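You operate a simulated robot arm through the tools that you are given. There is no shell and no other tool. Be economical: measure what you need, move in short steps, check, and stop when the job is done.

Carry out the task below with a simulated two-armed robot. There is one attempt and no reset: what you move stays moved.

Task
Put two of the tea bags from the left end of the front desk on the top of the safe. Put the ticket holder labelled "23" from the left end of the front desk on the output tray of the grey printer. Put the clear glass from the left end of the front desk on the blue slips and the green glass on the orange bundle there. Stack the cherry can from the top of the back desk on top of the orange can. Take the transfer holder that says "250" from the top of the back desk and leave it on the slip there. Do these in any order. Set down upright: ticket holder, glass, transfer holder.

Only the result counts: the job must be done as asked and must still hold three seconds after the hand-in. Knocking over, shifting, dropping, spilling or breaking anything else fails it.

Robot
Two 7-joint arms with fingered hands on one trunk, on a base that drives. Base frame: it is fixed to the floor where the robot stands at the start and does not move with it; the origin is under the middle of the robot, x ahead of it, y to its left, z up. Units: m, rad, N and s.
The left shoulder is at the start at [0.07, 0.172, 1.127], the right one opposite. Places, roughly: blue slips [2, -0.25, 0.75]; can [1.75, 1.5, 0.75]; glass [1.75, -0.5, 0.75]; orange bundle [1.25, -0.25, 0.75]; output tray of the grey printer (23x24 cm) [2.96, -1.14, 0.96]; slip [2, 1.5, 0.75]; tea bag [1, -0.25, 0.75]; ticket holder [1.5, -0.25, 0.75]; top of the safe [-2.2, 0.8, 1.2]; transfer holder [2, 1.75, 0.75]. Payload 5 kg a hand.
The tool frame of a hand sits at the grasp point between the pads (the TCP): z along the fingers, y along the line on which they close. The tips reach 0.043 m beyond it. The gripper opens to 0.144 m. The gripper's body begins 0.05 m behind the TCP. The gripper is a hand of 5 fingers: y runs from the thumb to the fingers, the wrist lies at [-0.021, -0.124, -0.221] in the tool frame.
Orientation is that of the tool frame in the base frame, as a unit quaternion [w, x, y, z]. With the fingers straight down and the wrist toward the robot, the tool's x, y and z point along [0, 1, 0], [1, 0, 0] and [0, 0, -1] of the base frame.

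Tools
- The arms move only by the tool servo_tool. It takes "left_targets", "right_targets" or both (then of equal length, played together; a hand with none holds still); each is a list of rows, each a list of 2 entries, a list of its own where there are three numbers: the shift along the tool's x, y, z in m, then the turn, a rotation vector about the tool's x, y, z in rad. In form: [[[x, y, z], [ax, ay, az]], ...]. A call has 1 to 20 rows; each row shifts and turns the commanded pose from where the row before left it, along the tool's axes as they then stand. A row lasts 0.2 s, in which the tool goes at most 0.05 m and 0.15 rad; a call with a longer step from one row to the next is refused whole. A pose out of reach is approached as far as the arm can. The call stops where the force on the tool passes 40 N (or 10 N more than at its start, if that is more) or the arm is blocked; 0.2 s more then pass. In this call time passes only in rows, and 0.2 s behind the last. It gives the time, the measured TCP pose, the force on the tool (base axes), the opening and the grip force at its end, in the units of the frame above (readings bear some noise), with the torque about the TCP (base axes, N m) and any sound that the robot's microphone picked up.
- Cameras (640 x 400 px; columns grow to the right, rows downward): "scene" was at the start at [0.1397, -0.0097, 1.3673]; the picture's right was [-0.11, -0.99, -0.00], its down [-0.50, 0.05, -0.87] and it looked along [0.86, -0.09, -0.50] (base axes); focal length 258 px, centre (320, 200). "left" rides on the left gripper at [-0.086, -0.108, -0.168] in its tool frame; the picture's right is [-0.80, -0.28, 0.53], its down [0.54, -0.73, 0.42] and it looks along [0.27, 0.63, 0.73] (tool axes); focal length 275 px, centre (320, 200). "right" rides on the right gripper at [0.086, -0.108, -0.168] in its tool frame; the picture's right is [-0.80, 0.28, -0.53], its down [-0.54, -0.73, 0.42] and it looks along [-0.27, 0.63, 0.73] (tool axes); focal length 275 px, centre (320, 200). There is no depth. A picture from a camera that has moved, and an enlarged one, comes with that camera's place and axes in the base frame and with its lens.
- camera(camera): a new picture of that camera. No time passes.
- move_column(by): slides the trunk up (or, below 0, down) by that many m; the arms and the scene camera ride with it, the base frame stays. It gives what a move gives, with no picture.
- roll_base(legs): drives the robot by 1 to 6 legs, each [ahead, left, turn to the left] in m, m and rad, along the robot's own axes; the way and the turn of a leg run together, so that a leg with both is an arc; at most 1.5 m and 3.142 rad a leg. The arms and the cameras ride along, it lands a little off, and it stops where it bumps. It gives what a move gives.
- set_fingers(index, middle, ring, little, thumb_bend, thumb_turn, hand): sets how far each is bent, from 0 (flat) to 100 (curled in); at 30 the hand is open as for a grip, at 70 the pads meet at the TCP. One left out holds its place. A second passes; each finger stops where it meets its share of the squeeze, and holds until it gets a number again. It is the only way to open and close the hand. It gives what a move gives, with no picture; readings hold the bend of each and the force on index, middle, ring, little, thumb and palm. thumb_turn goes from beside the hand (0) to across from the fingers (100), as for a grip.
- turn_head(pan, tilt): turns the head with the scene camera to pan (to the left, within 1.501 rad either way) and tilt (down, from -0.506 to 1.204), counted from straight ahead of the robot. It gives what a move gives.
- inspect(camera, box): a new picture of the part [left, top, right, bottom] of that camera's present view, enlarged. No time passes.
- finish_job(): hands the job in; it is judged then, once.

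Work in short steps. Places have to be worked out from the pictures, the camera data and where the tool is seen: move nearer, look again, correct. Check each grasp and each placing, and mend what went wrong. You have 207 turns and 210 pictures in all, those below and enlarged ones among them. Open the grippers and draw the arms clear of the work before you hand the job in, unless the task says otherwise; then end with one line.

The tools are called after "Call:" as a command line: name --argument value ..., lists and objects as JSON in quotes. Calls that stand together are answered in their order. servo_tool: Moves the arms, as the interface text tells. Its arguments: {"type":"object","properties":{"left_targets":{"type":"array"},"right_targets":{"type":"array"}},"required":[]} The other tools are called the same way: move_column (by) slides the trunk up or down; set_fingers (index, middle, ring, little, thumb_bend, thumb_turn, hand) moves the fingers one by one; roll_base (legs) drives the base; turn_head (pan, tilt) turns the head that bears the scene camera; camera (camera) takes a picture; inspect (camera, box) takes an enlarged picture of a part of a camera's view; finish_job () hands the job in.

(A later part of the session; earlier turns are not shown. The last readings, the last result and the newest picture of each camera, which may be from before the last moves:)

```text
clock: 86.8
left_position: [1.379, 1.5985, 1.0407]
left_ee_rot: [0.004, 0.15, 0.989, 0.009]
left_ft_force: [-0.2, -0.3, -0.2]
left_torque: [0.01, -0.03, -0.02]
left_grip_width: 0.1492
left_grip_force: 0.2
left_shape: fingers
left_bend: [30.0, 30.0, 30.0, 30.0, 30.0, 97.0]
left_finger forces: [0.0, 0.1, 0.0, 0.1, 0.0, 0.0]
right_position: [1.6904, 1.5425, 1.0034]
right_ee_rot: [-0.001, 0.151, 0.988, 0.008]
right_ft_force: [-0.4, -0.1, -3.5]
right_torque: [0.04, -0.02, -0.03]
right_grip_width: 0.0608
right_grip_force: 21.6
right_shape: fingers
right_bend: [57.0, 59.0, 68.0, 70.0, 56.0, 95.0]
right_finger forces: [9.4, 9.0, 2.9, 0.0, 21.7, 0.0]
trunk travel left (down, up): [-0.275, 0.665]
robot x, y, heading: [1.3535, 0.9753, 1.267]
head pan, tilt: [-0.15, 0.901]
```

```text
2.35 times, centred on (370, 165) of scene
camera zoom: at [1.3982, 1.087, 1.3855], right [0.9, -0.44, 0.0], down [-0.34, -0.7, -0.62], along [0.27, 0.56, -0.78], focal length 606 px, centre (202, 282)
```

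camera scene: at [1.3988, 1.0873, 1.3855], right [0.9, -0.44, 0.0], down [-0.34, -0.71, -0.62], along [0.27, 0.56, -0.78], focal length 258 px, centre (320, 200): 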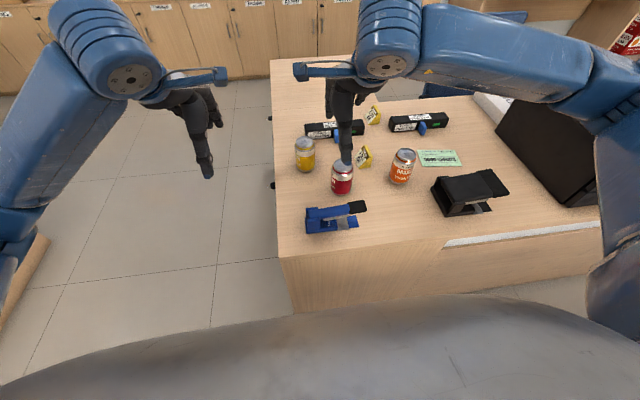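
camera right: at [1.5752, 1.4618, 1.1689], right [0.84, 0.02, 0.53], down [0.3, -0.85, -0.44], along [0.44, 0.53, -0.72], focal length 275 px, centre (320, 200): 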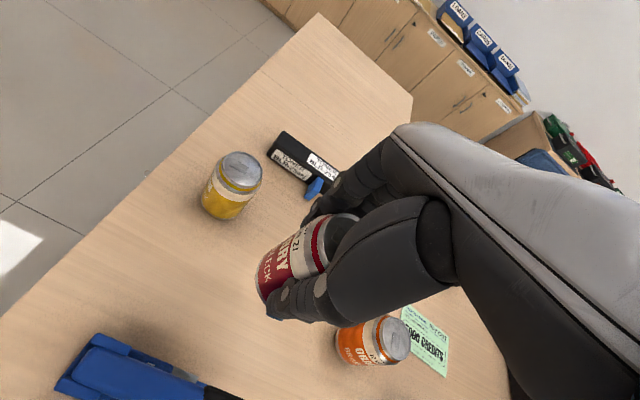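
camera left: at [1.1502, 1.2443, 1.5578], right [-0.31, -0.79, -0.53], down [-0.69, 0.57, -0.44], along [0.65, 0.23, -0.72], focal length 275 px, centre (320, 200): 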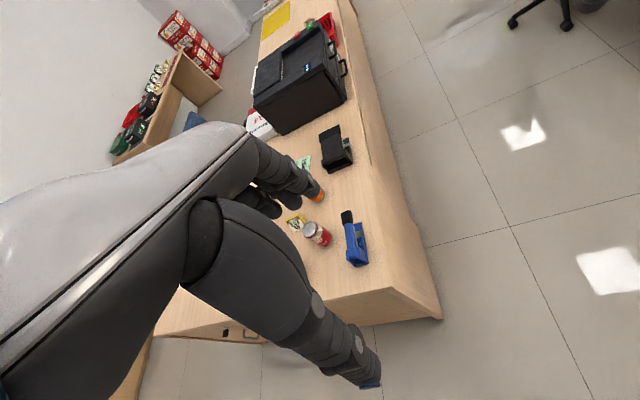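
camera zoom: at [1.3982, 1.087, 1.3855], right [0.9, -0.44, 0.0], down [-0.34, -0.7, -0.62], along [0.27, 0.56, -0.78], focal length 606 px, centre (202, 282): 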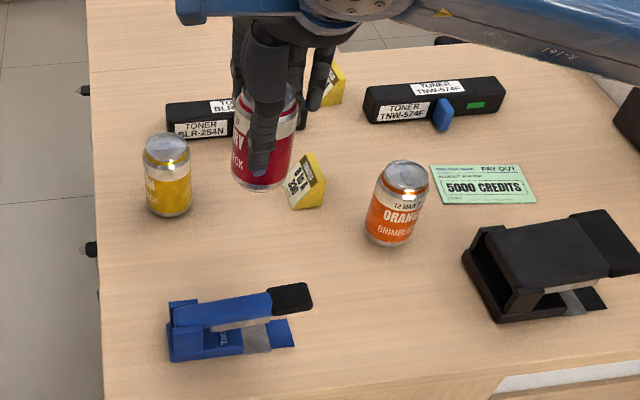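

Orange can top centre ≈[1.886,1.500] consistently. Move the cherry can above it.

Call:
servo_tool --right_targets '[[[-0.04, 0.0035, 0], [0, 0, 0]], [[-0.04, 0.0035, 0], [0, 0, 0]], [[-0.04, 0.0035, 0], [0, 0, 0]], [[-0.04, 0.0035, 0], [0, 0, 0]], [[-0.04, 0.0035, 0], [0, 0, 0]]]'

Call:
turn_head --pan -0.45 --tilt 0.75

Call:
camera --camera "right"

Call:
camera --camera "left"

Call:
camera --camera "scene"

```text
clock: 88.0
left_position: [1.3813, 1.5984, 1.0413]
left_ee_rot: [0.003, 0.15, 0.989, 0.009]
left_ft_force: [-1.1, 0.4, 0.0]
left_torque: [0.02, -0.02, 0.01]
left_grip_width: 0.1492
left_grip_force: 0.1
left_shape: fingers
left_bend: [30.0, 30.0, 30.0, 30.0, 30.0, 97.0]
left_finger forces: [0.0, 0.0, 0.1, 0.0, 0.0, 0.1]
right_position: [1.8868, 1.4991, 1.0004]
right_ee_rot: [-0.002, 0.151, 0.989, 0.009]
right_ft_force: [0.5, 0.3, -3.3]
right_torque: [0.02, 0.04, -0.04]
right_grip_width: 0.0605
right_grip_force: 20.6
right_shape: fingers
right_bend: [57.0, 59.0, 68.0, 70.0, 57.0, 95.0]
right_finger forces: [9.3, 8.8, 2.8, 0.0, 21.2, 0.0]
trunk travel left (down, up): [-0.275, 0.665]
robot x, y, heading: [1.3488, 0.9725, 1.264]
head pan, tilt: [-0.15, 0.901]
```

```text
clock: 88.8
left_position: [1.3804, 1.598, 1.0413]
left_ee_rot: [0.005, 0.151, 0.988, 0.008]
left_ft_force: [0.3, 0.3, 0.3]
left_torque: [-0.01, -0.02, -0.02]
left_grip_width: 0.1497
left_grip_force: 0.1
left_shape: fingers
left_bend: [30.0, 30.0, 30.0, 30.0, 30.0, 97.0]
left_finger forces: [0.0, 0.1, 0.0, 0.1, 0.0, 0.0]
right_position: [1.8868, 1.4998, 1.0008]
right_ee_rot: [-0.002, 0.151, 0.989, 0.009]
right_ft_force: [0.0, 0.0, -3.7]
right_torque: [-0.01, -0.01, 0.01]
right_grip_width: 0.0608
right_grip_force: 20.9
right_shape: fingers
right_bend: [57.0, 59.0, 68.0, 70.0, 57.0, 95.0]
right_finger forces: [9.4, 8.9, 2.9, 0.1, 21.3, 0.0]
trunk travel left (down, up): [-0.275, 0.665]
robot x, y, heading: [1.3511, 0.9718, 1.266]
head pan, tilt: [-0.45, 0.75]
```

```text
155 pictures are left
camera right: at [1.7721, 1.419, 1.1666], right [0.85, 0.02, 0.53], down [0.3, -0.85, -0.44], along [0.44, 0.53, -0.72], focal length 275 px, centre (320, 200)
```

right: 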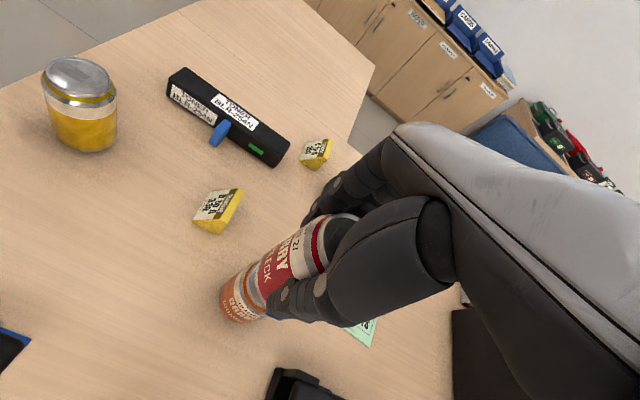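

```text
154 pictures are left
camera left: at [1.4286, 1.467, 1.2078], right [0.68, -0.5, -0.54], down [-0.73, -0.53, -0.44], along [-0.06, 0.69, -0.72], focal length 275 px, centre (320, 200)
```

left: 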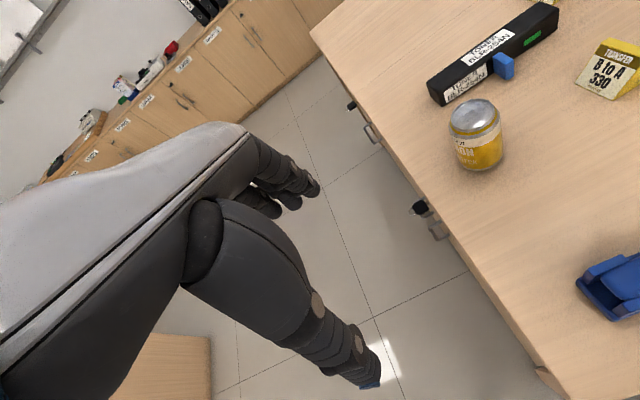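

```text
153 pictures are left
camera scene: at [1.4226, 1.0801, 1.3974], right [0.73, -0.68, 0.0], down [-0.47, -0.5, -0.73], along [0.5, 0.53, -0.68], focal length 258 px, centre (320, 200)
```

scene: 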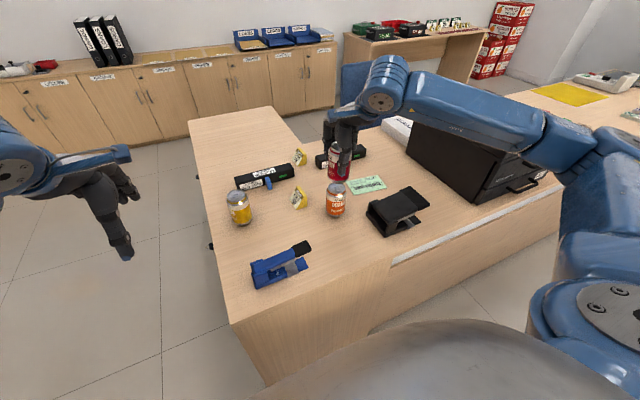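

Check alignment and arm clearance over the black box by zooming.

Call:
inspect --camera "scene" --box '[300, 60, 620, 260]'

Call:
inspect --camera "scene" --box '[300, 120, 380, 220]'

Call:
inspect --camera "right" --box '[200, 190, 380, 340]'

```text
2.00 times, centred on (460, 160) of scene
camera zoom: at [1.4226, 1.0801, 1.3974], right [0.73, -0.68, 0.0], down [-0.47, -0.5, -0.73], along [0.5, 0.53, -0.68], focal length 515 px, centre (40, 280)
```

zoom: 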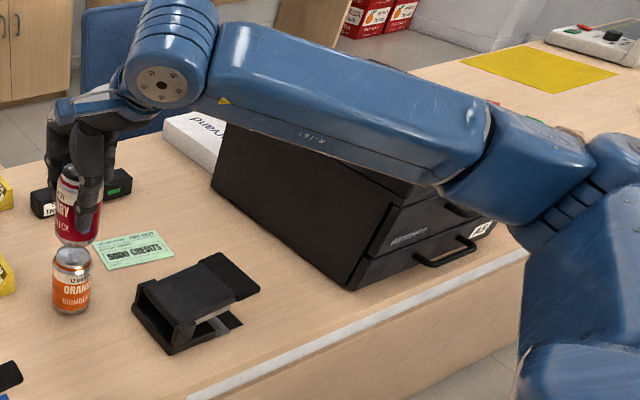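

```text
4.00 times, centred on (340, 170) of scene
camera zoom: at [1.4226, 1.0801, 1.3974], right [0.73, -0.68, 0.0], down [-0.47, -0.5, -0.73], along [0.5, 0.53, -0.68], focal length 1031 px, centre (240, 320)
```

zoom: 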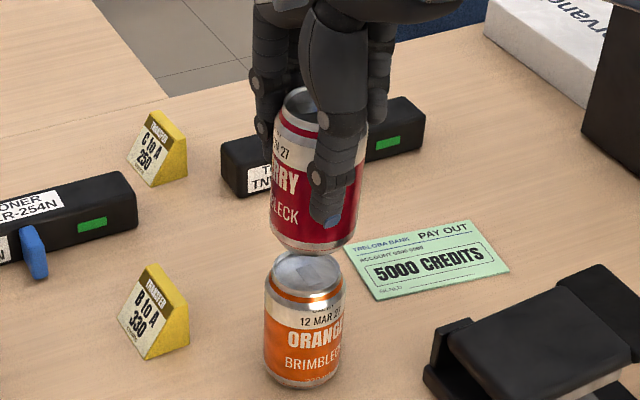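

```text
2.67 times, centred on (290, 265) of right
camera zoom: at [1.7721, 1.419, 1.1666], right [0.85, 0.02, 0.53], down [0.3, -0.85, -0.44], along [0.44, 0.53, -0.72], focal length 734 px, centre (400, 27)
```

zoom: 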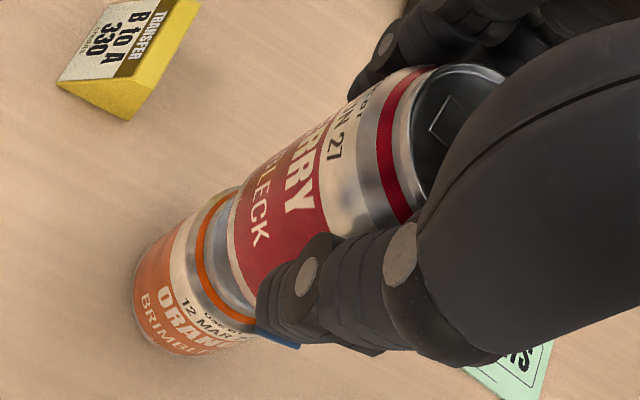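

Alignment is within ~2 mm and the forearm clears the box (top ≈0.98). Lower gently.

Call:
servo_tool --right_targets '[[[0, -0.001, 0.012], [0, 0, 0]], [[0, 0, 0.012], [0, 0, 0]], [[0, 0, 0.009], [0, 0, 0]]]'

Call:
inspect --camera "scene" --box '[300, 120, 380, 220]'

```text
clock: 89.6
left_position: [1.3799, 1.5987, 1.0404]
left_ee_rot: [0.004, 0.151, 0.989, 0.008]
left_ft_force: [-0.4, -1.3, 0.8]
left_torque: [-0.02, -0.02, -0.03]
left_grip_width: 0.1493
left_grip_force: 0.1
left_shape: fingers
left_bend: [30.0, 30.0, 30.0, 30.0, 30.0, 97.0]
left_finger forces: [0.0, 0.0, 0.0, 0.1, 0.0, 0.0]
right_position: [1.887, 1.4993, 0.9683]
right_ee_rot: [-0.003, 0.152, 0.988, 0.009]
right_ft_force: [0.3, -0.1, -2.7]
right_torque: [-0.01, 0.04, -0.02]
right_grip_width: 0.0608
right_grip_force: 21.5
right_shape: fingers
right_bend: [57.0, 59.0, 68.0, 70.0, 57.0, 95.0]
right_finger forces: [9.6, 8.7, 2.9, 0.0, 21.2, 0.0]
trunk travel left (down, up): [-0.275, 0.665]
robot x, y, heading: [1.3532, 0.9727, 1.266]
head pan, tilt: [-0.45, 0.75]
```

```text
4.00 times, centred on (340, 170) of scene
camera zoom: at [1.423, 1.0802, 1.3975], right [0.73, -0.68, 0.0], down [-0.47, -0.5, -0.73], along [0.5, 0.53, -0.68], focal length 1031 px, centre (240, 320)
```

zoom: 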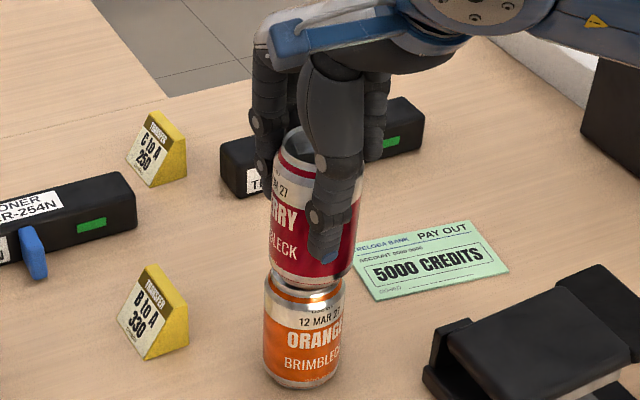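

Cherry looks ~4 mm off to the picture's right; check with the hand camera.

Call:
inspect --camera "right" --box '[200, 190, 380, 340]'

Call:
inspect --camera "scene" --box '[325, 165, 365, 220]'

```text
2.67 times, centred on (290, 265) of right
camera zoom: at [1.7726, 1.4185, 1.1343], right [0.85, 0.02, 0.53], down [0.3, -0.85, -0.44], along [0.44, 0.53, -0.72], focal length 734 px, centre (400, 27)
```

zoom: 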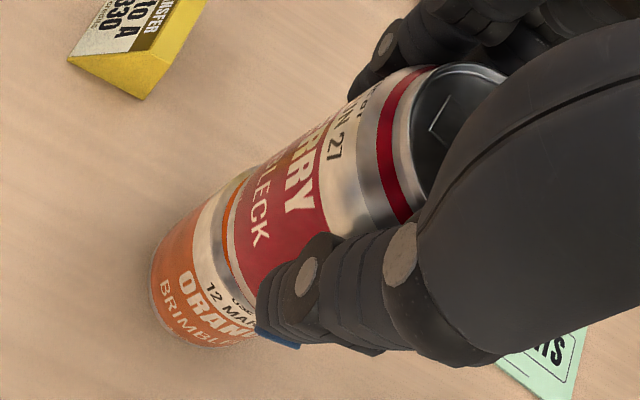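

```text
7.27 times, centred on (345, 192) of scene
camera zoom: at [1.423, 1.0802, 1.3975], right [0.73, -0.68, 0.0], down [-0.47, -0.5, -0.73], along [0.5, 0.53, -0.68], focal length 1874 px, centre (138, 254)
```

zoom: 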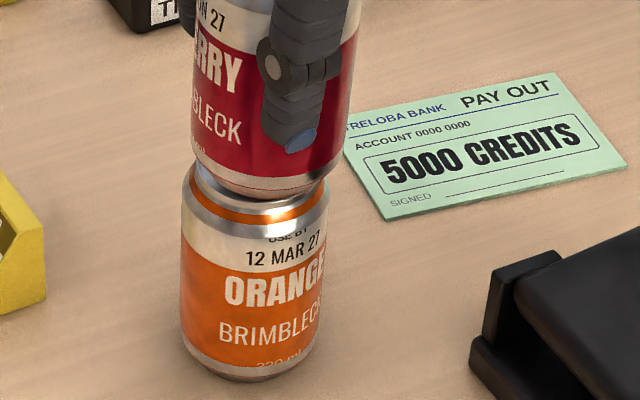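

Apply a 4 mm correction, then lower the last few mm.

Call:
servo_tool --right_targets '[[[0.0035, 0.0017, 0], [0, 0, 0]], [[0, 0, 0.003], [0, 0, 0]], [[0, 0, 0.002], [0, 0, 0]]]'

Call:
inspect --camera "scene" --box '[325, 165, 365, 220]'

```text
clock: 90.4
left_position: [1.3808, 1.5991, 1.04]
left_ee_rot: [0.003, 0.15, 0.989, 0.008]
left_ft_force: [0.5, -0.7, 0.4]
left_torque: [0.02, 0.0, 0.01]
left_grip_width: 0.1494
left_grip_force: 0.0
left_shape: fingers
left_bend: [30.0, 30.0, 30.0, 30.0, 30.0, 97.0]
left_finger forces: [0.0, 0.0, 0.0, 0.0, 0.0, 0.0]
right_position: [1.8847, 1.5023, 0.9637]
right_ee_rot: [-0.002, 0.151, 0.988, 0.009]
right_ft_force: [0.7, 0.1, -3.2]
right_torque: [0.02, 0.01, -0.01]
right_grip_width: 0.0608
right_grip_force: 20.9
right_shape: fingers
right_bend: [57.0, 59.0, 68.0, 70.0, 57.0, 95.0]
right_finger forces: [9.5, 8.8, 2.9, 0.0, 21.2, 0.0]
trunk travel left (down, up): [-0.275, 0.665]
robot x, y, heading: [1.3538, 0.9696, 1.265]
head pan, tilt: [-0.45, 0.75]
```

```text
7.27 times, centred on (345, 192) of scene
camera zoom: at [1.4227, 1.0801, 1.3975], right [0.73, -0.68, 0.0], down [-0.47, -0.5, -0.73], along [0.5, 0.53, -0.68], focal length 1874 px, centre (138, 254)
```

zoom: 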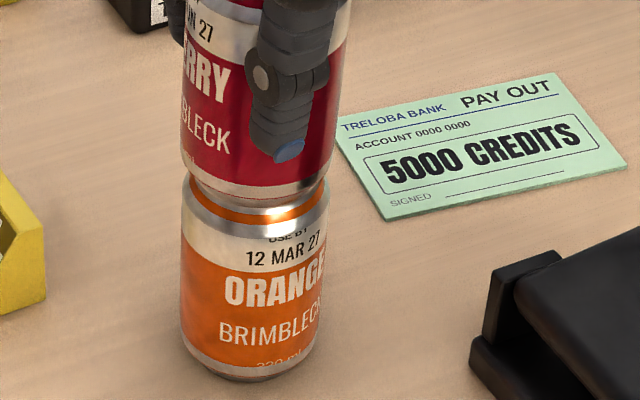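

Well aligned now. Lower in 2 mm steps watching force.

Call:
servo_tool --right_targets '[[[0, 0, 0.002], [0, 0, 0]], [[0, 0, 0.0015], [0, 0, 0]]]'

```text
clock: 91.0
left_position: [1.3809, 1.5987, 1.041]
left_ee_rot: [0.004, 0.151, 0.988, 0.009]
left_ft_force: [-0.6, -1.1, -0.1]
left_torque: [0.0, 0.03, 0.01]
left_grip_width: 0.1495
left_grip_force: 0.1
left_shape: fingers
left_bend: [30.0, 30.0, 30.0, 30.0, 30.0, 97.0]
left_finger forces: [0.0, 0.0, 0.0, 0.0, 0.0, 0.0]
right_position: [1.8842, 1.5018, 0.9587]
right_ee_rot: [-0.003, 0.152, 0.988, 0.01]
right_ft_force: [0.0, 0.5, -3.3]
right_torque: [0.01, -0.01, 0.0]
right_grip_width: 0.0604
right_grip_force: 21.4
right_shape: fingers
right_bend: [57.0, 59.0, 68.0, 70.0, 57.0, 95.0]
right_finger forces: [9.5, 8.9, 2.9, 0.0, 21.3, 0.0]
trunk travel left (down, up): [-0.275, 0.665]
robot x, y, heading: [1.3496, 0.9699, 1.27]
head pan, tilt: [-0.45, 0.75]
```

No contact yet (still carrying −3.3 N). Continue.

Call:
servo_tool --right_targets '[[[0, 0, 0.0015], [0, 0, 0]], [[0, 0, 0.0015], [0, 0, 0]]]'

Call:
inspect --camera "scene" --box '[325, 165, 365, 220]'

```text
clock: 91.6
left_position: [1.3807, 1.5992, 1.0416]
left_ee_rot: [0.005, 0.15, 0.989, 0.008]
left_ft_force: [0.5, -1.2, 0.6]
left_torque: [0.01, -0.04, 0.0]
left_grip_width: 0.1496
left_grip_force: 0.0
left_shape: fingers
left_bend: [30.0, 30.0, 30.0, 30.0, 30.0, 97.0]
left_finger forces: [0.0, 0.0, 0.0, 0.1, 0.0, 0.0]
right_position: [1.8832, 1.5025, 0.9583]
right_ee_rot: [-0.002, 0.151, 0.989, 0.01]
right_ft_force: [-0.3, -0.2, 1.5]
right_torque: [0.02, -0.09, -0.05]
right_grip_width: 0.0605
right_grip_force: 21.5
right_shape: fingers
right_bend: [57.0, 59.0, 68.0, 70.0, 57.0, 95.0]
right_finger forces: [9.3, 9.1, 3.1, 0.1, 21.9, 0.1]
trunk travel left (down, up): [-0.275, 0.665]
robot x, y, heading: [1.3534, 0.9736, 1.264]
head pan, tilt: [-0.45, 0.75]
```

```text
7.27 times, centred on (345, 192) of scene
camera zoom: at [1.4223, 1.0797, 1.3976], right [0.73, -0.68, 0.0], down [-0.47, -0.5, -0.73], along [0.5, 0.53, -0.68], focal length 1874 px, centre (138, 254)
```

zoom: 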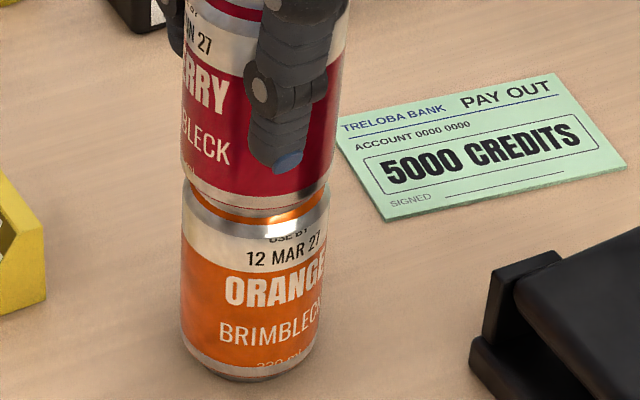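

Contact: weight now rests on the orange can. Open gently.

Call:
set_fingers --hand "right" --index 54 --middle 56 --ring 62 --little 66 --thumb_bend 54

Call:
inspect --camera "scene" --box '[325, 135, 365, 220]'

Call:
inspect --camera "right" --box '[200, 190, 380, 340]'

```text
clock: 92.6
left_position: [1.3795, 1.5981, 1.0409]
left_ee_rot: [0.004, 0.15, 0.989, 0.008]
left_ft_force: [-0.2, 0.1, 0.5]
left_torque: [0.01, 0.01, 0.01]
left_grip_width: 0.1494
left_grip_force: 0.0
left_shape: fingers
left_bend: [30.0, 30.0, 30.0, 30.0, 30.0, 97.0]
left_finger forces: [0.0, 0.0, 0.1, 0.0, 0.0, 0.0]
right_position: [1.8832, 1.5013, 0.9579]
right_ee_rot: [-0.002, 0.152, 0.988, 0.009]
right_ft_force: [-0.8, -0.3, 1.1]
right_torque: [-0.06, 0.04, -0.02]
right_grip_width: 0.0667
right_grip_force: 1.8
right_shape: fingers
right_bend: [54.0, 55.0, 62.0, 66.0, 53.0, 97.0]
right_finger forces: [0.0, 1.6, 0.1, 0.0, 2.2, 0.0]
trunk travel left (down, up): [-0.275, 0.665]
robot x, y, heading: [1.3505, 0.9718, 1.269]
head pan, tilt: [-0.45, 0.75]
```

```text
4.71 times, centred on (345, 178) of scene
camera zoom: at [1.4224, 1.0797, 1.3975], right [0.73, -0.68, 0.0], down [-0.47, -0.5, -0.73], along [0.5, 0.53, -0.68], focal length 1212 px, centre (202, 306)
```

zoom: 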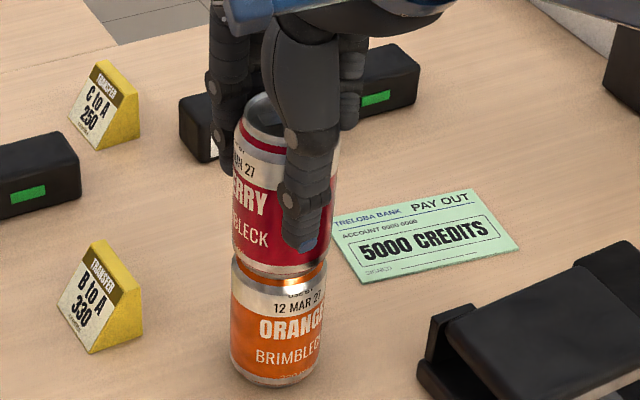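

```text
2.67 times, centred on (290, 265) of right
camera zoom: at [1.769, 1.4213, 1.1229], right [0.85, 0.02, 0.53], down [0.3, -0.85, -0.44], along [0.44, 0.53, -0.72], focal length 734 px, centre (400, 27)
```

zoom: 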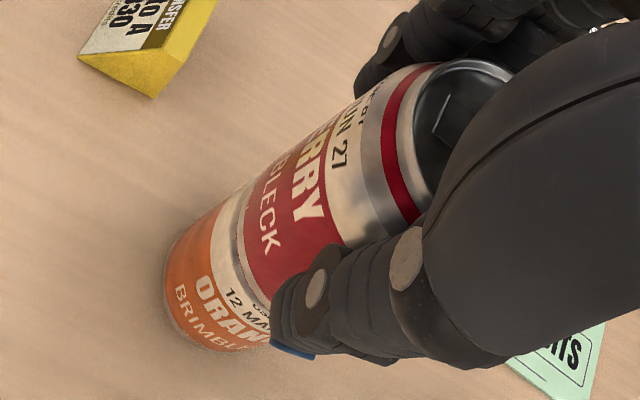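

Nearly free; open further evenly.

Call:
set_fingers --hand "right" --index 46 --middle 46 --ring 48 --little 50 --thumb_bend 44

Call:
inspect --camera "scene" --box '[325, 135, 365, 220]'

Call:
inspect --camera "right" --box '[200, 190, 380, 340]'

```text
clock: 93.6
left_position: [1.3805, 1.5986, 1.0408]
left_ee_rot: [0.004, 0.151, 0.989, 0.008]
left_ft_force: [0.5, -0.2, -0.1]
left_torque: [-0.02, 0.0, 0.0]
left_grip_width: 0.1496
left_grip_force: 0.0
left_shape: fingers
left_bend: [30.0, 30.0, 30.0, 30.0, 30.0, 97.0]
left_finger forces: [0.1, 0.1, 0.0, 0.0, 0.0, 0.1]
right_position: [1.8843, 1.5028, 0.9564]
right_ee_rot: [-0.001, 0.151, 0.988, 0.009]
right_ft_force: [0.4, 0.0, 0.3]
right_torque: [0.01, 0.01, 0.01]
right_grip_width: 0.0959
right_grip_force: 0.1
right_shape: fingers
right_bend: [46.0, 46.0, 48.0, 50.0, 44.0, 97.0]
right_finger forces: [0.1, 0.0, 0.1, 0.0, 0.1, 0.0]
trunk travel left (down, up): [-0.275, 0.665]
robot x, y, heading: [1.3528, 0.9709, 1.268]
head pan, tilt: [-0.45, 0.75]
```

```text
4.71 times, centred on (345, 178) of scene
camera zoom: at [1.4225, 1.0798, 1.3975], right [0.73, -0.68, 0.0], down [-0.47, -0.5, -0.73], along [0.5, 0.53, -0.68], focal length 1212 px, centre (202, 306)
```

zoom: 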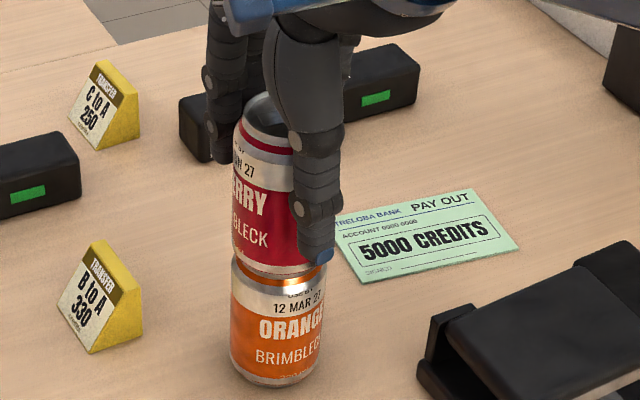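

```text
2.67 times, centred on (290, 265) of right
camera zoom: at [1.7691, 1.4213, 1.1228], right [0.85, 0.02, 0.53], down [0.3, -0.85, -0.44], along [0.44, 0.53, -0.72], focal length 734 px, centre (400, 27)
```

zoom: 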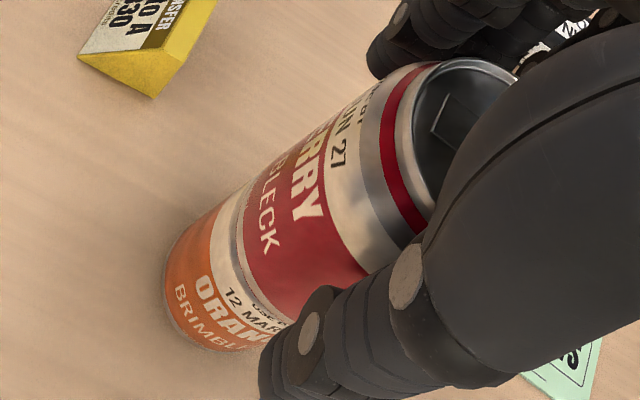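

The stack stands. Raise the hand straight up clear of it.

Call:
servo_tool --right_targets '[[[0, 0, -0.03], [0, 0, 0]], [[0, 0, -0.045], [0, 0, 0]], [[0, 0, -0.045], [0, 0, 0]], [[0, 0, -0.045], [0, 0, 0]]]'

Call:
camera --camera "scene"

Call:
camera --camera "right"

```text
clock: 94.6
left_position: [1.3804, 1.5977, 1.0409]
left_ee_rot: [0.004, 0.151, 0.989, 0.008]
left_ft_force: [-0.4, -0.3, 0.3]
left_torque: [0.05, -0.05, 0.0]
left_grip_width: 0.1494
left_grip_force: 0.1
left_shape: fingers
left_bend: [30.0, 30.0, 30.0, 30.0, 30.0, 97.0]
left_finger forces: [0.1, 0.0, 0.0, 0.0, 0.0, 0.0]
right_position: [1.8844, 1.4971, 1.1227]
right_ee_rot: [-0.001, 0.15, 0.989, 0.009]
right_ft_force: [0.3, 0.1, 0.0]
right_torque: [-0.01, -0.02, -0.03]
right_grip_width: 0.0962
right_grip_force: 0.1
right_shape: fingers
right_bend: [46.0, 46.0, 48.0, 50.0, 44.0, 97.0]
right_finger forces: [0.0, 0.0, 0.0, 0.0, 0.0, 0.1]
trunk travel left (down, up): [-0.275, 0.665]
robot x, y, heading: [1.3503, 0.9729, 1.268]
head pan, tilt: [-0.45, 0.75]
```

```text
140 pictures are left
camera scene: at [1.4216, 1.0796, 1.3975], right [0.73, -0.68, 0.0], down [-0.47, -0.5, -0.73], along [0.5, 0.53, -0.68], focal length 258 px, centre (320, 200)
```

scene: 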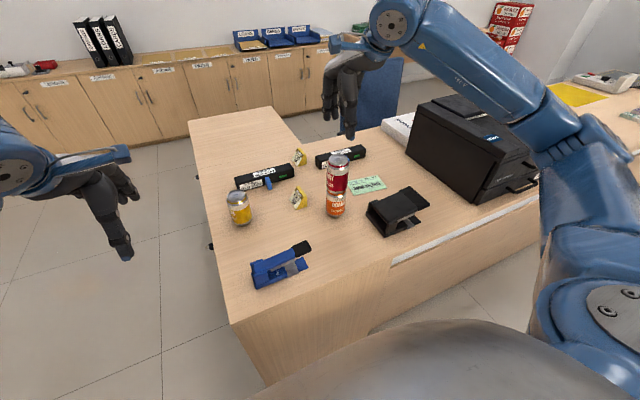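

```text
139 pictures are left
camera right: at [1.7701, 1.4172, 1.2878], right [0.85, 0.02, 0.53], down [0.3, -0.85, -0.44], along [0.44, 0.53, -0.72], focal length 275 px, centre (320, 200)
```

right: 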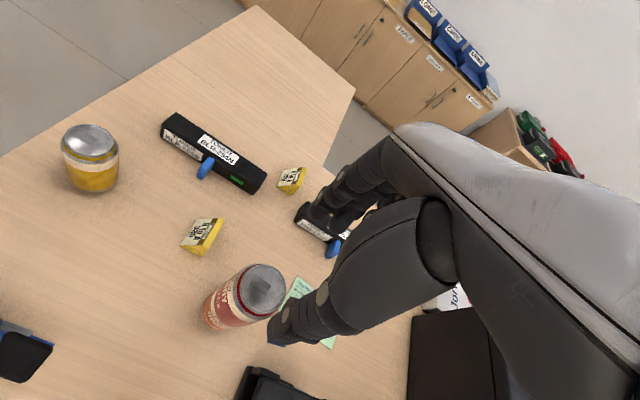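

Stack is good. The stack now blocks reaching the "250" holder from this side, so I'll go round to the near end and approach it with the right hand turned 90°. Drive left, forward, and turn right.

Call:
roll_base --legs '[[0.0, 0.6, 0.0], [0.995, 0.0, 0.0], [0.0, 0.0, -1.573]]'

Call:
turn_head --pan 0.0 --tilt 0.75

Call:
camera --camera "scene"

```text
clock: 106.6
left_position: [1.6982, 2.0652, 1.0408]
left_ee_rot: [0.009, 0.805, 0.593, 0.003]
left_ft_force: [-0.4, 0.4, 0.2]
left_torque: [0.02, 0.01, 0.01]
left_grip_width: 0.1492
left_grip_force: 0.1
left_shape: fingers
left_bend: [30.0, 30.0, 30.0, 30.0, 30.0, 97.0]
left_finger forces: [0.0, 0.0, 0.1, 0.0, 0.0, 0.0]
right_position: [1.5978, 1.5591, 1.1219]
right_ee_rot: [0.005, 0.805, 0.593, 0.008]
right_ft_force: [-0.2, -0.4, 0.3]
right_torque: [0.03, 0.03, -0.02]
right_grip_width: 0.0962
right_grip_force: 0.1
right_shape: fingers
right_bend: [46.0, 46.0, 48.0, 50.0, 44.0, 97.0]
right_finger forces: [0.0, 0.0, 0.0, 0.0, 0.0, 0.0]
trunk travel left (down, up): [-0.275, 0.665]
robot x, y, heading: [1.0758, 2.0918, -0.302]
head pan, tilt: [-0.45, 0.75]
```

```text
clock: 107.5
left_position: [1.6989, 2.0654, 1.0396]
left_ee_rot: [0.009, 0.805, 0.593, 0.003]
left_ft_force: [1.0, -0.3, 0.3]
left_torque: [-0.01, 0.02, 0.02]
left_grip_width: 0.1493
left_grip_force: 0.1
left_shape: fingers
left_bend: [30.0, 30.0, 30.0, 30.0, 30.0, 97.0]
left_finger forces: [0.0, 0.0, 0.0, 0.0, 0.1, 0.0]
right_position: [1.5974, 1.5593, 1.121]
right_ee_rot: [0.005, 0.805, 0.593, 0.007]
right_ft_force: [0.7, 0.1, 0.0]
right_torque: [0.0, -0.04, 0.02]
right_grip_width: 0.0962
right_grip_force: 0.0
right_shape: fingers
right_bend: [46.0, 46.0, 48.0, 50.0, 44.0, 97.0]
right_finger forces: [0.1, 0.0, 0.0, 0.0, 0.0, 0.1]
trunk travel left (down, up): [-0.275, 0.665]
robot x, y, heading: [1.0731, 2.0925, -0.299]
head pan, tilt: [0.0, 0.75]
```

```text
138 pictures are left
camera scene: at [1.1978, 2.0539, 1.3975], right [-0.3, -0.95, 0.0], down [-0.65, 0.2, -0.73], along [0.7, -0.22, -0.68], focal length 258 px, centre (320, 200)
```

scene: 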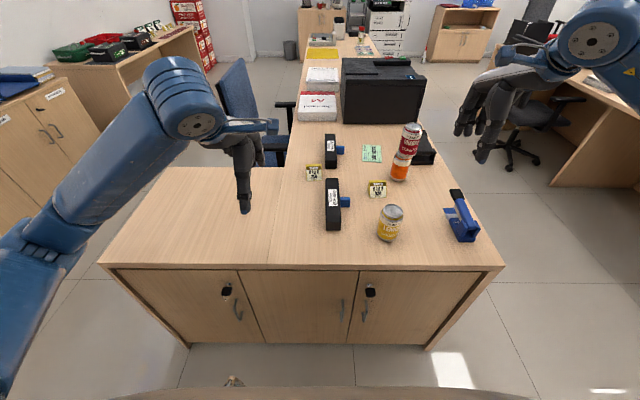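

Good view; the holder sits ~0.95 m ahead of my axis. Roll ahead 0.15, move the right hand left and turn it −90° about its axis, high above everything.

Call:
roll_base --legs '[[0.15, 0.0, 0.0]]'

Call:
servo_tool --right_targets '[[[0.04, 0.02, 0], [0, 0, 0]], [[0.04, 0.02, 0], [0, 0, 0]], [[0.04, 0.02, 0], [0, 0, 0]], [[0.04, 0.02, 0], [0, 0, 0]], [[0.04, 0.02, 0], [0, 0, 0]], [[0, 0, 0], [0, 0, -0.143]], [[0, 0, 0], [0, 0, -0.143]], [[0, 0, 0], [0, 0, -0.143]], [[0, 0, 0], [0, 0, -0.143]], [[0, 0, 0], [0, 0, -0.143]], [[0, 0, 0], [0, 0, -0.143]], [[0, 0, 0], [0, 0, -0.143]], [[0, 0, 0], [0, 0, -0.143]], [[0, 0, 0], [0, 0, -0.143]], [[0, 0, 0], [0, 0, -0.143]], [[0, 0, 0], [0, 0, -0.143]]]'

Call:
camera --camera "scene"

Call:
camera --camera "right"

```text
clock: 108.9
left_position: [1.8413, 2.0206, 1.0414]
left_ee_rot: [0.009, 0.806, 0.592, 0.003]
left_ft_force: [1.1, -0.1, -0.7]
left_torque: [0.02, 0.04, -0.02]
left_grip_width: 0.1496
left_grip_force: 0.0
left_shape: fingers
left_bend: [30.0, 30.0, 30.0, 30.0, 30.0, 97.0]
left_finger forces: [0.0, 0.0, 0.0, 0.0, 0.1, 0.0]
right_position: [1.7408, 1.5143, 1.122]
right_ee_rot: [0.005, 0.806, 0.592, 0.009]
right_ft_force: [0.7, 0.2, -0.1]
right_torque: [-0.02, 0.03, -0.01]
right_grip_width: 0.0965
right_grip_force: 0.1
right_shape: fingers
right_bend: [46.0, 46.0, 48.0, 50.0, 44.0, 97.0]
right_finger forces: [0.1, 0.0, 0.0, 0.0, 0.1, 0.1]
trunk travel left (down, up): [-0.275, 0.665]
robot x, y, heading: [1.2146, 2.048, -0.301]
head pan, tilt: [0.0, 0.75]
```

```text
clock: 112.3
left_position: [1.8418, 2.0206, 1.0408]
left_ee_rot: [0.008, 0.805, 0.593, 0.003]
left_ft_force: [-1.1, 0.0, -0.7]
left_torque: [0.02, 0.0, -0.01]
left_grip_width: 0.1496
left_grip_force: 0.1
left_shape: fingers
left_bend: [30.0, 30.0, 30.0, 30.0, 30.0, 97.0]
left_finger forces: [0.0, 0.0, 0.0, 0.0, 0.1, 0.0]
right_position: [1.8951, 1.6771, 1.1247]
right_ee_rot: [0.007, 0.509, 0.861, 0.005]
right_ft_force: [-0.1, 0.4, -0.6]
right_torque: [0.0, -0.01, -0.02]
right_grip_width: 0.0966
right_grip_force: 0.1
right_shape: fingers
right_bend: [46.0, 46.0, 48.0, 50.0, 44.0, 98.0]
right_finger forces: [0.0, 0.0, 0.0, 0.0, 0.0, 0.1]
right hand out of reach, approached as far as the arm can: row 12, 13, 14, 15, 16
trunk travel left (down, up): [-0.275, 0.665]
robot x, y, heading: [1.2146, 2.0497, -0.304]
head pan, tilt: [0.0, 0.75]
```

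```text
137 pictures are left
camera scene: at [1.3405, 2.0094, 1.3975], right [-0.3, -0.95, 0.0], down [-0.65, 0.2, -0.73], along [0.7, -0.22, -0.68], focal length 258 px, centre (320, 200)
```

scene: 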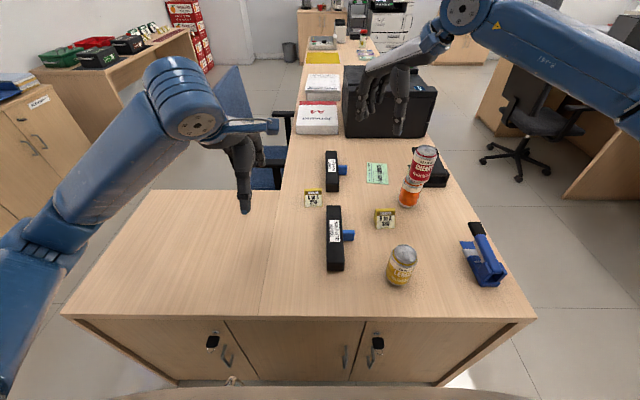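

```text
136 pictures are left
camera right: at [1.7553, 1.7001, 1.2893], right [0.62, -0.56, 0.55], down [-0.36, -0.83, -0.43], along [0.69, 0.07, -0.72], focal length 275 px, centre (320, 200)
```

right: 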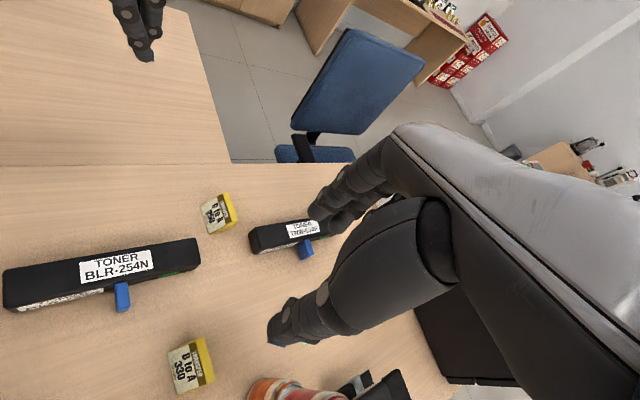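

The wrist yaw limit stops at ~46°. I'll instead stand diagonally at the near-right corner: turn left 0.78 rad, then slide back-right.

Call:
roll_base --legs '[[0.0, 0.0, 0.78], [-0.257, -0.26, 0.0]]'

Call:
camera --camera "scene"

Call:
camera --camera "right"

```text
clock: 116.7
left_position: [1.5703, 2.1221, 1.0413]
left_ee_rot: [0.007, 0.519, 0.855, 0.006]
left_ft_force: [-0.1, 1.0, 0.2]
left_torque: [0.02, 0.0, 0.0]
left_grip_width: 0.1492
left_grip_force: 0.0
left_shape: fingers
left_bend: [30.0, 30.0, 30.0, 30.0, 30.0, 97.0]
left_finger forces: [0.1, 0.0, 0.0, 0.0, 0.0, 0.1]
right_position: [1.8493, 1.9155, 1.125]
right_ee_rot: [0.007, 0.141, 0.99, 0.009]
right_ft_force: [0.8, -0.2, 0.5]
right_torque: [0.03, 0.02, 0.02]
right_grip_width: 0.0965
right_grip_force: 0.0
right_shape: fingers
right_bend: [46.0, 46.0, 48.0, 50.0, 44.0, 98.0]
right_finger forces: [0.0, 0.1, 0.0, 0.0, 0.0, 0.1]
trunk travel left (down, up): [-0.275, 0.665]
robot x, y, heading: [1.1058, 1.6973, 0.477]
head pan, tilt: [0.0, 0.75]
```

```text
135 pictures are left
camera scene: at [1.222, 1.7613, 1.3975], right [0.46, -0.89, 0.0], down [-0.61, -0.31, -0.73], along [0.65, 0.34, -0.68], focal length 258 px, centre (320, 200)
```

scene: 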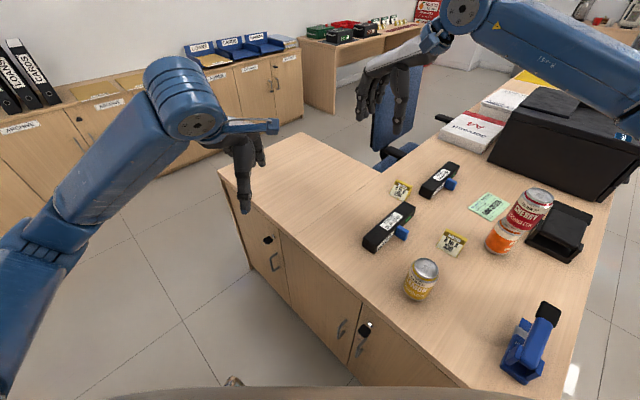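

```text
134 pictures are left
camera right: at [1.7349, 1.8337, 1.2891], right [0.84, 0.04, 0.55], down [0.32, -0.84, -0.43], along [0.44, 0.54, -0.72], focal length 275 px, centre (320, 200)
```

right: 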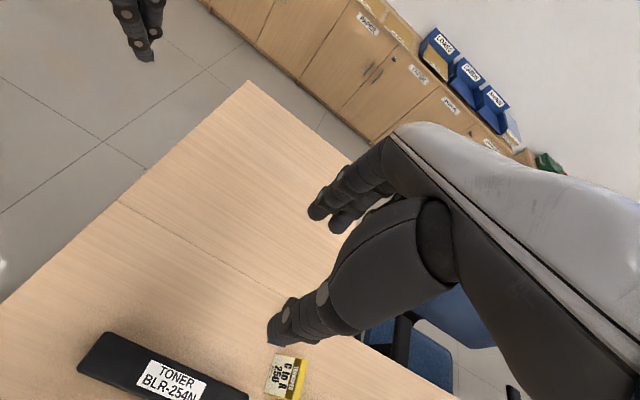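

Tool y now matches the desk's depth direction. Holder ≈[1.998,1.829]; move over it.

Call:
servo_tool --right_targets '[[[-0.0418, -0.0104, 0], [0, 0, 0]], [[-0.0418, -0.0104, 0.0], [0, 0, 0]], [[-0.0418, -0.0104, 0.04], [0, 0, 0]], [[-0.0418, -0.0104, 0.04], [0, 0, 0]], [[0, 0, 0.04], [0, 0, 0]], [[0, 0, 0.04], [0, 0, 0]], [[0, 0, 0.04], [0, 0, 0]]]'

Call:
camera --camera "right"

Call:
inspect --camera "scene" --box '[340, 100, 560, 260]'

```text
refused: row 3 steps farther than a row can; nothing moved
```

```text
133 pictures are left
camera right: at [1.7349, 1.8337, 1.2891], right [0.84, 0.04, 0.55], down [0.32, -0.84, -0.43], along [0.44, 0.54, -0.72], focal length 275 px, centre (320, 200)
```

right: 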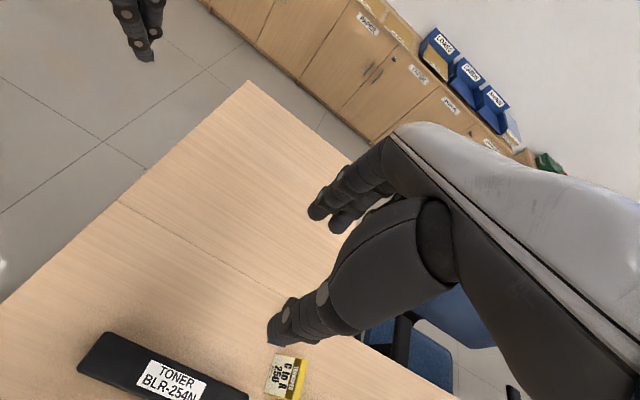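

```text
2.50 times, centred on (450, 180) of scene
camera zoom: at [1.222, 1.7613, 1.3975], right [0.46, -0.89, 0.0], down [-0.61, -0.31, -0.73], along [0.65, 0.34, -0.68], focal length 644 px, centre (-5, 250)
```

zoom: 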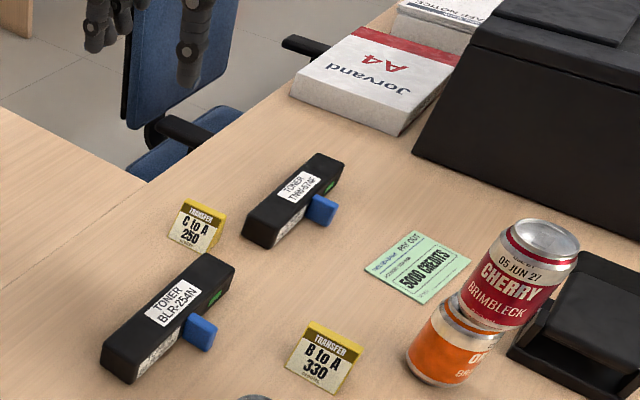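

A row was too long; resend within limits.

Call:
servo_tool --right_targets '[[[-0.0418, -0.0104, 0], [0, 0, 0]], [[-0.0418, -0.0104, 0.0], [0, 0, 0]], [[-0.0418, -0.0104, 0.02], [0, 0, 0]], [[-0.0418, -0.0104, 0.02], [0, 0, 0]], [[0, 0, 0.045], [0, 0, 0]], [[0, 0, 0.045], [0, 0, 0]], [[0, 0, 0.045], [0, 0, 0]]]'

Call:
camera --camera "right"

Call:
inspect --camera "scene" --box '[340, 100, 560, 260]'

```text
clock: 118.2
left_position: [1.5714, 2.1211, 1.0397]
left_ee_rot: [0.008, 0.519, 0.855, 0.006]
left_ft_force: [0.6, -1.0, 0.4]
left_torque: [0.01, -0.01, 0.01]
left_grip_width: 0.1496
left_grip_force: 0.1
left_shape: fingers
left_bend: [30.0, 30.0, 30.0, 30.0, 30.0, 97.0]
left_finger forces: [0.0, 0.1, 0.1, 0.0, 0.0, 0.0]
right_position: [1.8527, 1.9185, 0.9897]
right_ee_rot: [0.006, 0.142, 0.99, 0.008]
right_ft_force: [0.0, -0.6, 0.4]
right_torque: [0.0, 0.0, -0.01]
right_grip_width: 0.0962
right_grip_force: 0.1
right_shape: fingers
right_bend: [46.0, 46.0, 48.0, 50.0, 44.0, 98.0]
right_finger forces: [0.0, 0.0, 0.0, 0.0, 0.1, 0.0]
right hand out of reach, approached as far as the arm can: row 1, 2, 3, 4
trunk travel left (down, up): [-0.275, 0.665]
robot x, y, heading: [1.106, 1.7031, 0.48]
head pan, tilt: [0.0, 0.75]
```

```text
131 pictures are left
camera right: at [1.7368, 1.8359, 1.1537], right [0.84, 0.04, 0.55], down [0.32, -0.84, -0.43], along [0.44, 0.54, -0.72], focal length 275 px, centre (320, 200)
```

right: 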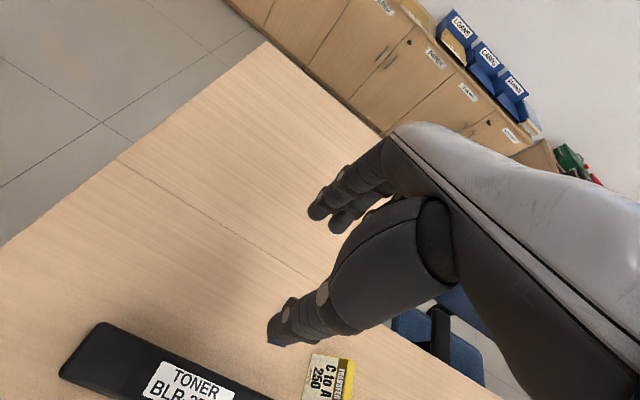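

```text
2.50 times, centred on (450, 180) of scene
camera zoom: at [1.223, 1.7615, 1.3975], right [0.46, -0.89, 0.0], down [-0.61, -0.31, -0.73], along [0.65, 0.34, -0.68], focal length 644 px, centre (-5, 250)
```

zoom: 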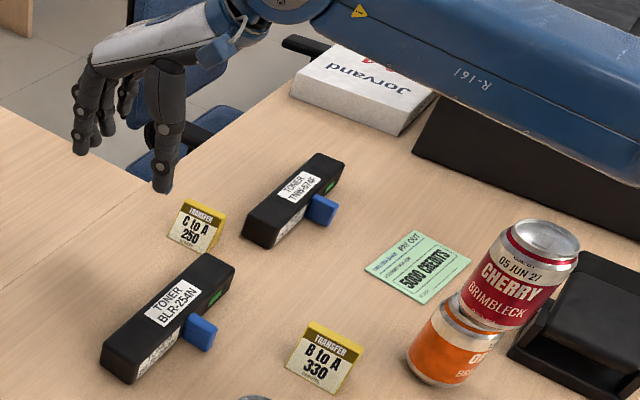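

That pose is out of reach. The wedge's faces are steep (≈63° front, near-vertical back), so I'll instead grip front-to-back from the near end with the hand tilted ~0.18 rad. First lift, undo the yaw, and reposition squarely to the near end.

Call:
servo_tool --right_targets '[[[0, 0, -0.045], [0, 0, 0]], [[0, 0, -0.045], [0, 0, 0]], [[0, 0, -0.045], [0, 0, 0]], [[0, 0, 0], [0, 0, 0.135]], [[0, 0, 0], [0, 0, 0.135]], [[0, 0, 0], [0, 0, 0.135]], [[0, 0, 0], [0, 0, 0.135]], [[0, 0, 0], [0, 0, 0.135]], [[0, 0, 0], [0, 0, 0.135]]]'

Call:
roll_base --legs '[[0.41, 0.416, 0.0], [0.0, 0.0, -0.78]]'

Call:
camera --camera "scene"

Call:
camera --camera "right"

```text
clock: 120.2
left_position: [1.5705, 2.1228, 1.0411]
left_ee_rot: [0.006, 0.519, 0.855, 0.006]
left_ft_force: [0.2, -0.6, -1.2]
left_torque: [0.0, -0.02, -0.02]
left_grip_width: 0.1494
left_grip_force: 0.1
left_shape: fingers
left_bend: [30.0, 30.0, 30.0, 30.0, 30.0, 97.0]
left_finger forces: [0.0, 0.0, 0.0, 0.0, 0.0, 0.0]
right_position: [1.85, 1.9157, 1.1248]
right_ee_rot: [0.002, 0.522, 0.853, 0.01]
right_ft_force: [-0.2, -0.3, -0.7]
right_torque: [-0.04, 0.0, 0.03]
right_grip_width: 0.0965
right_grip_force: 0.1
right_shape: fingers
right_bend: [46.0, 46.0, 48.0, 50.0, 44.0, 98.0]
right_finger forces: [0.0, 0.1, 0.0, 0.0, 0.0, 0.1]
trunk travel left (down, up): [-0.275, 0.665]
robot x, y, heading: [1.1009, 1.7023, 0.478]
head pan, tilt: [0.0, 0.75]
```

```text
clock: 125.6
left_position: [1.9054, 2.2233, 1.0409]
left_ee_rot: [0.009, 0.807, 0.59, 0.003]
left_ft_force: [0.4, -0.3, 0.7]
left_torque: [-0.02, 0.02, -0.01]
left_grip_width: 0.1493
left_grip_force: 0.1
left_shape: fingers
left_bend: [30.0, 30.0, 30.0, 30.0, 30.0, 97.0]
left_finger forces: [0.0, 0.1, 0.0, 0.1, 0.0, 0.1]
right_position: [1.9542, 1.879, 1.1236]
right_ee_rot: [0.005, 0.808, 0.589, 0.008]
right_ft_force: [0.2, 0.5, 0.3]
right_torque: [0.04, -0.03, 0.03]
right_grip_width: 0.0965
right_grip_force: 0.0
right_shape: fingers
right_bend: [46.0, 46.0, 48.0, 50.0, 44.0, 98.0]
right_finger forces: [0.0, 0.1, 0.0, 0.0, 0.1, 0.1]
trunk travel left (down, up): [-0.275, 0.665]
robot x, y, heading: [1.2818, 2.2565, -0.312]
head pan, tilt: [0.0, 0.75]
```

```text
129 pictures are left
camera scene: at [1.4045, 2.2167, 1.3975], right [-0.31, -0.95, 0.0], down [-0.65, 0.21, -0.73], along [0.7, -0.22, -0.68], focal length 258 px, centre (320, 200)
```

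scene: 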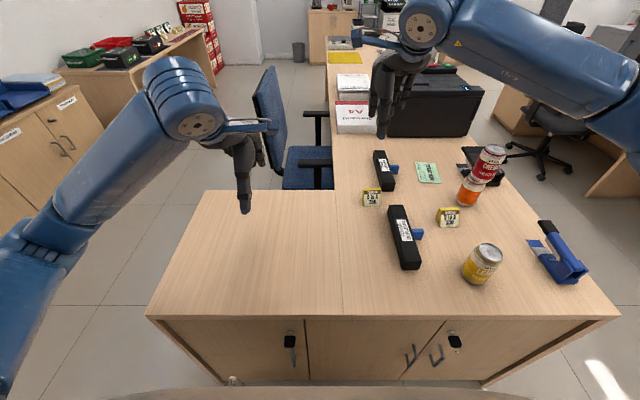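

```text
128 pictures are left
camera right: at [1.8756, 1.9955, 1.2898], right [0.01, -0.85, 0.53], down [-0.85, -0.29, -0.44], along [0.53, -0.45, -0.72], focal length 275 px, centre (320, 200)
```

right: 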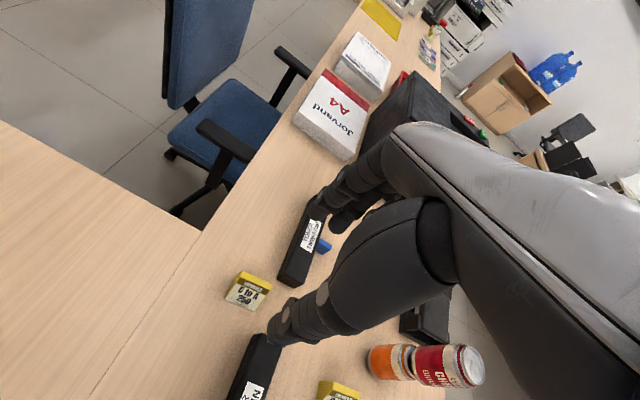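

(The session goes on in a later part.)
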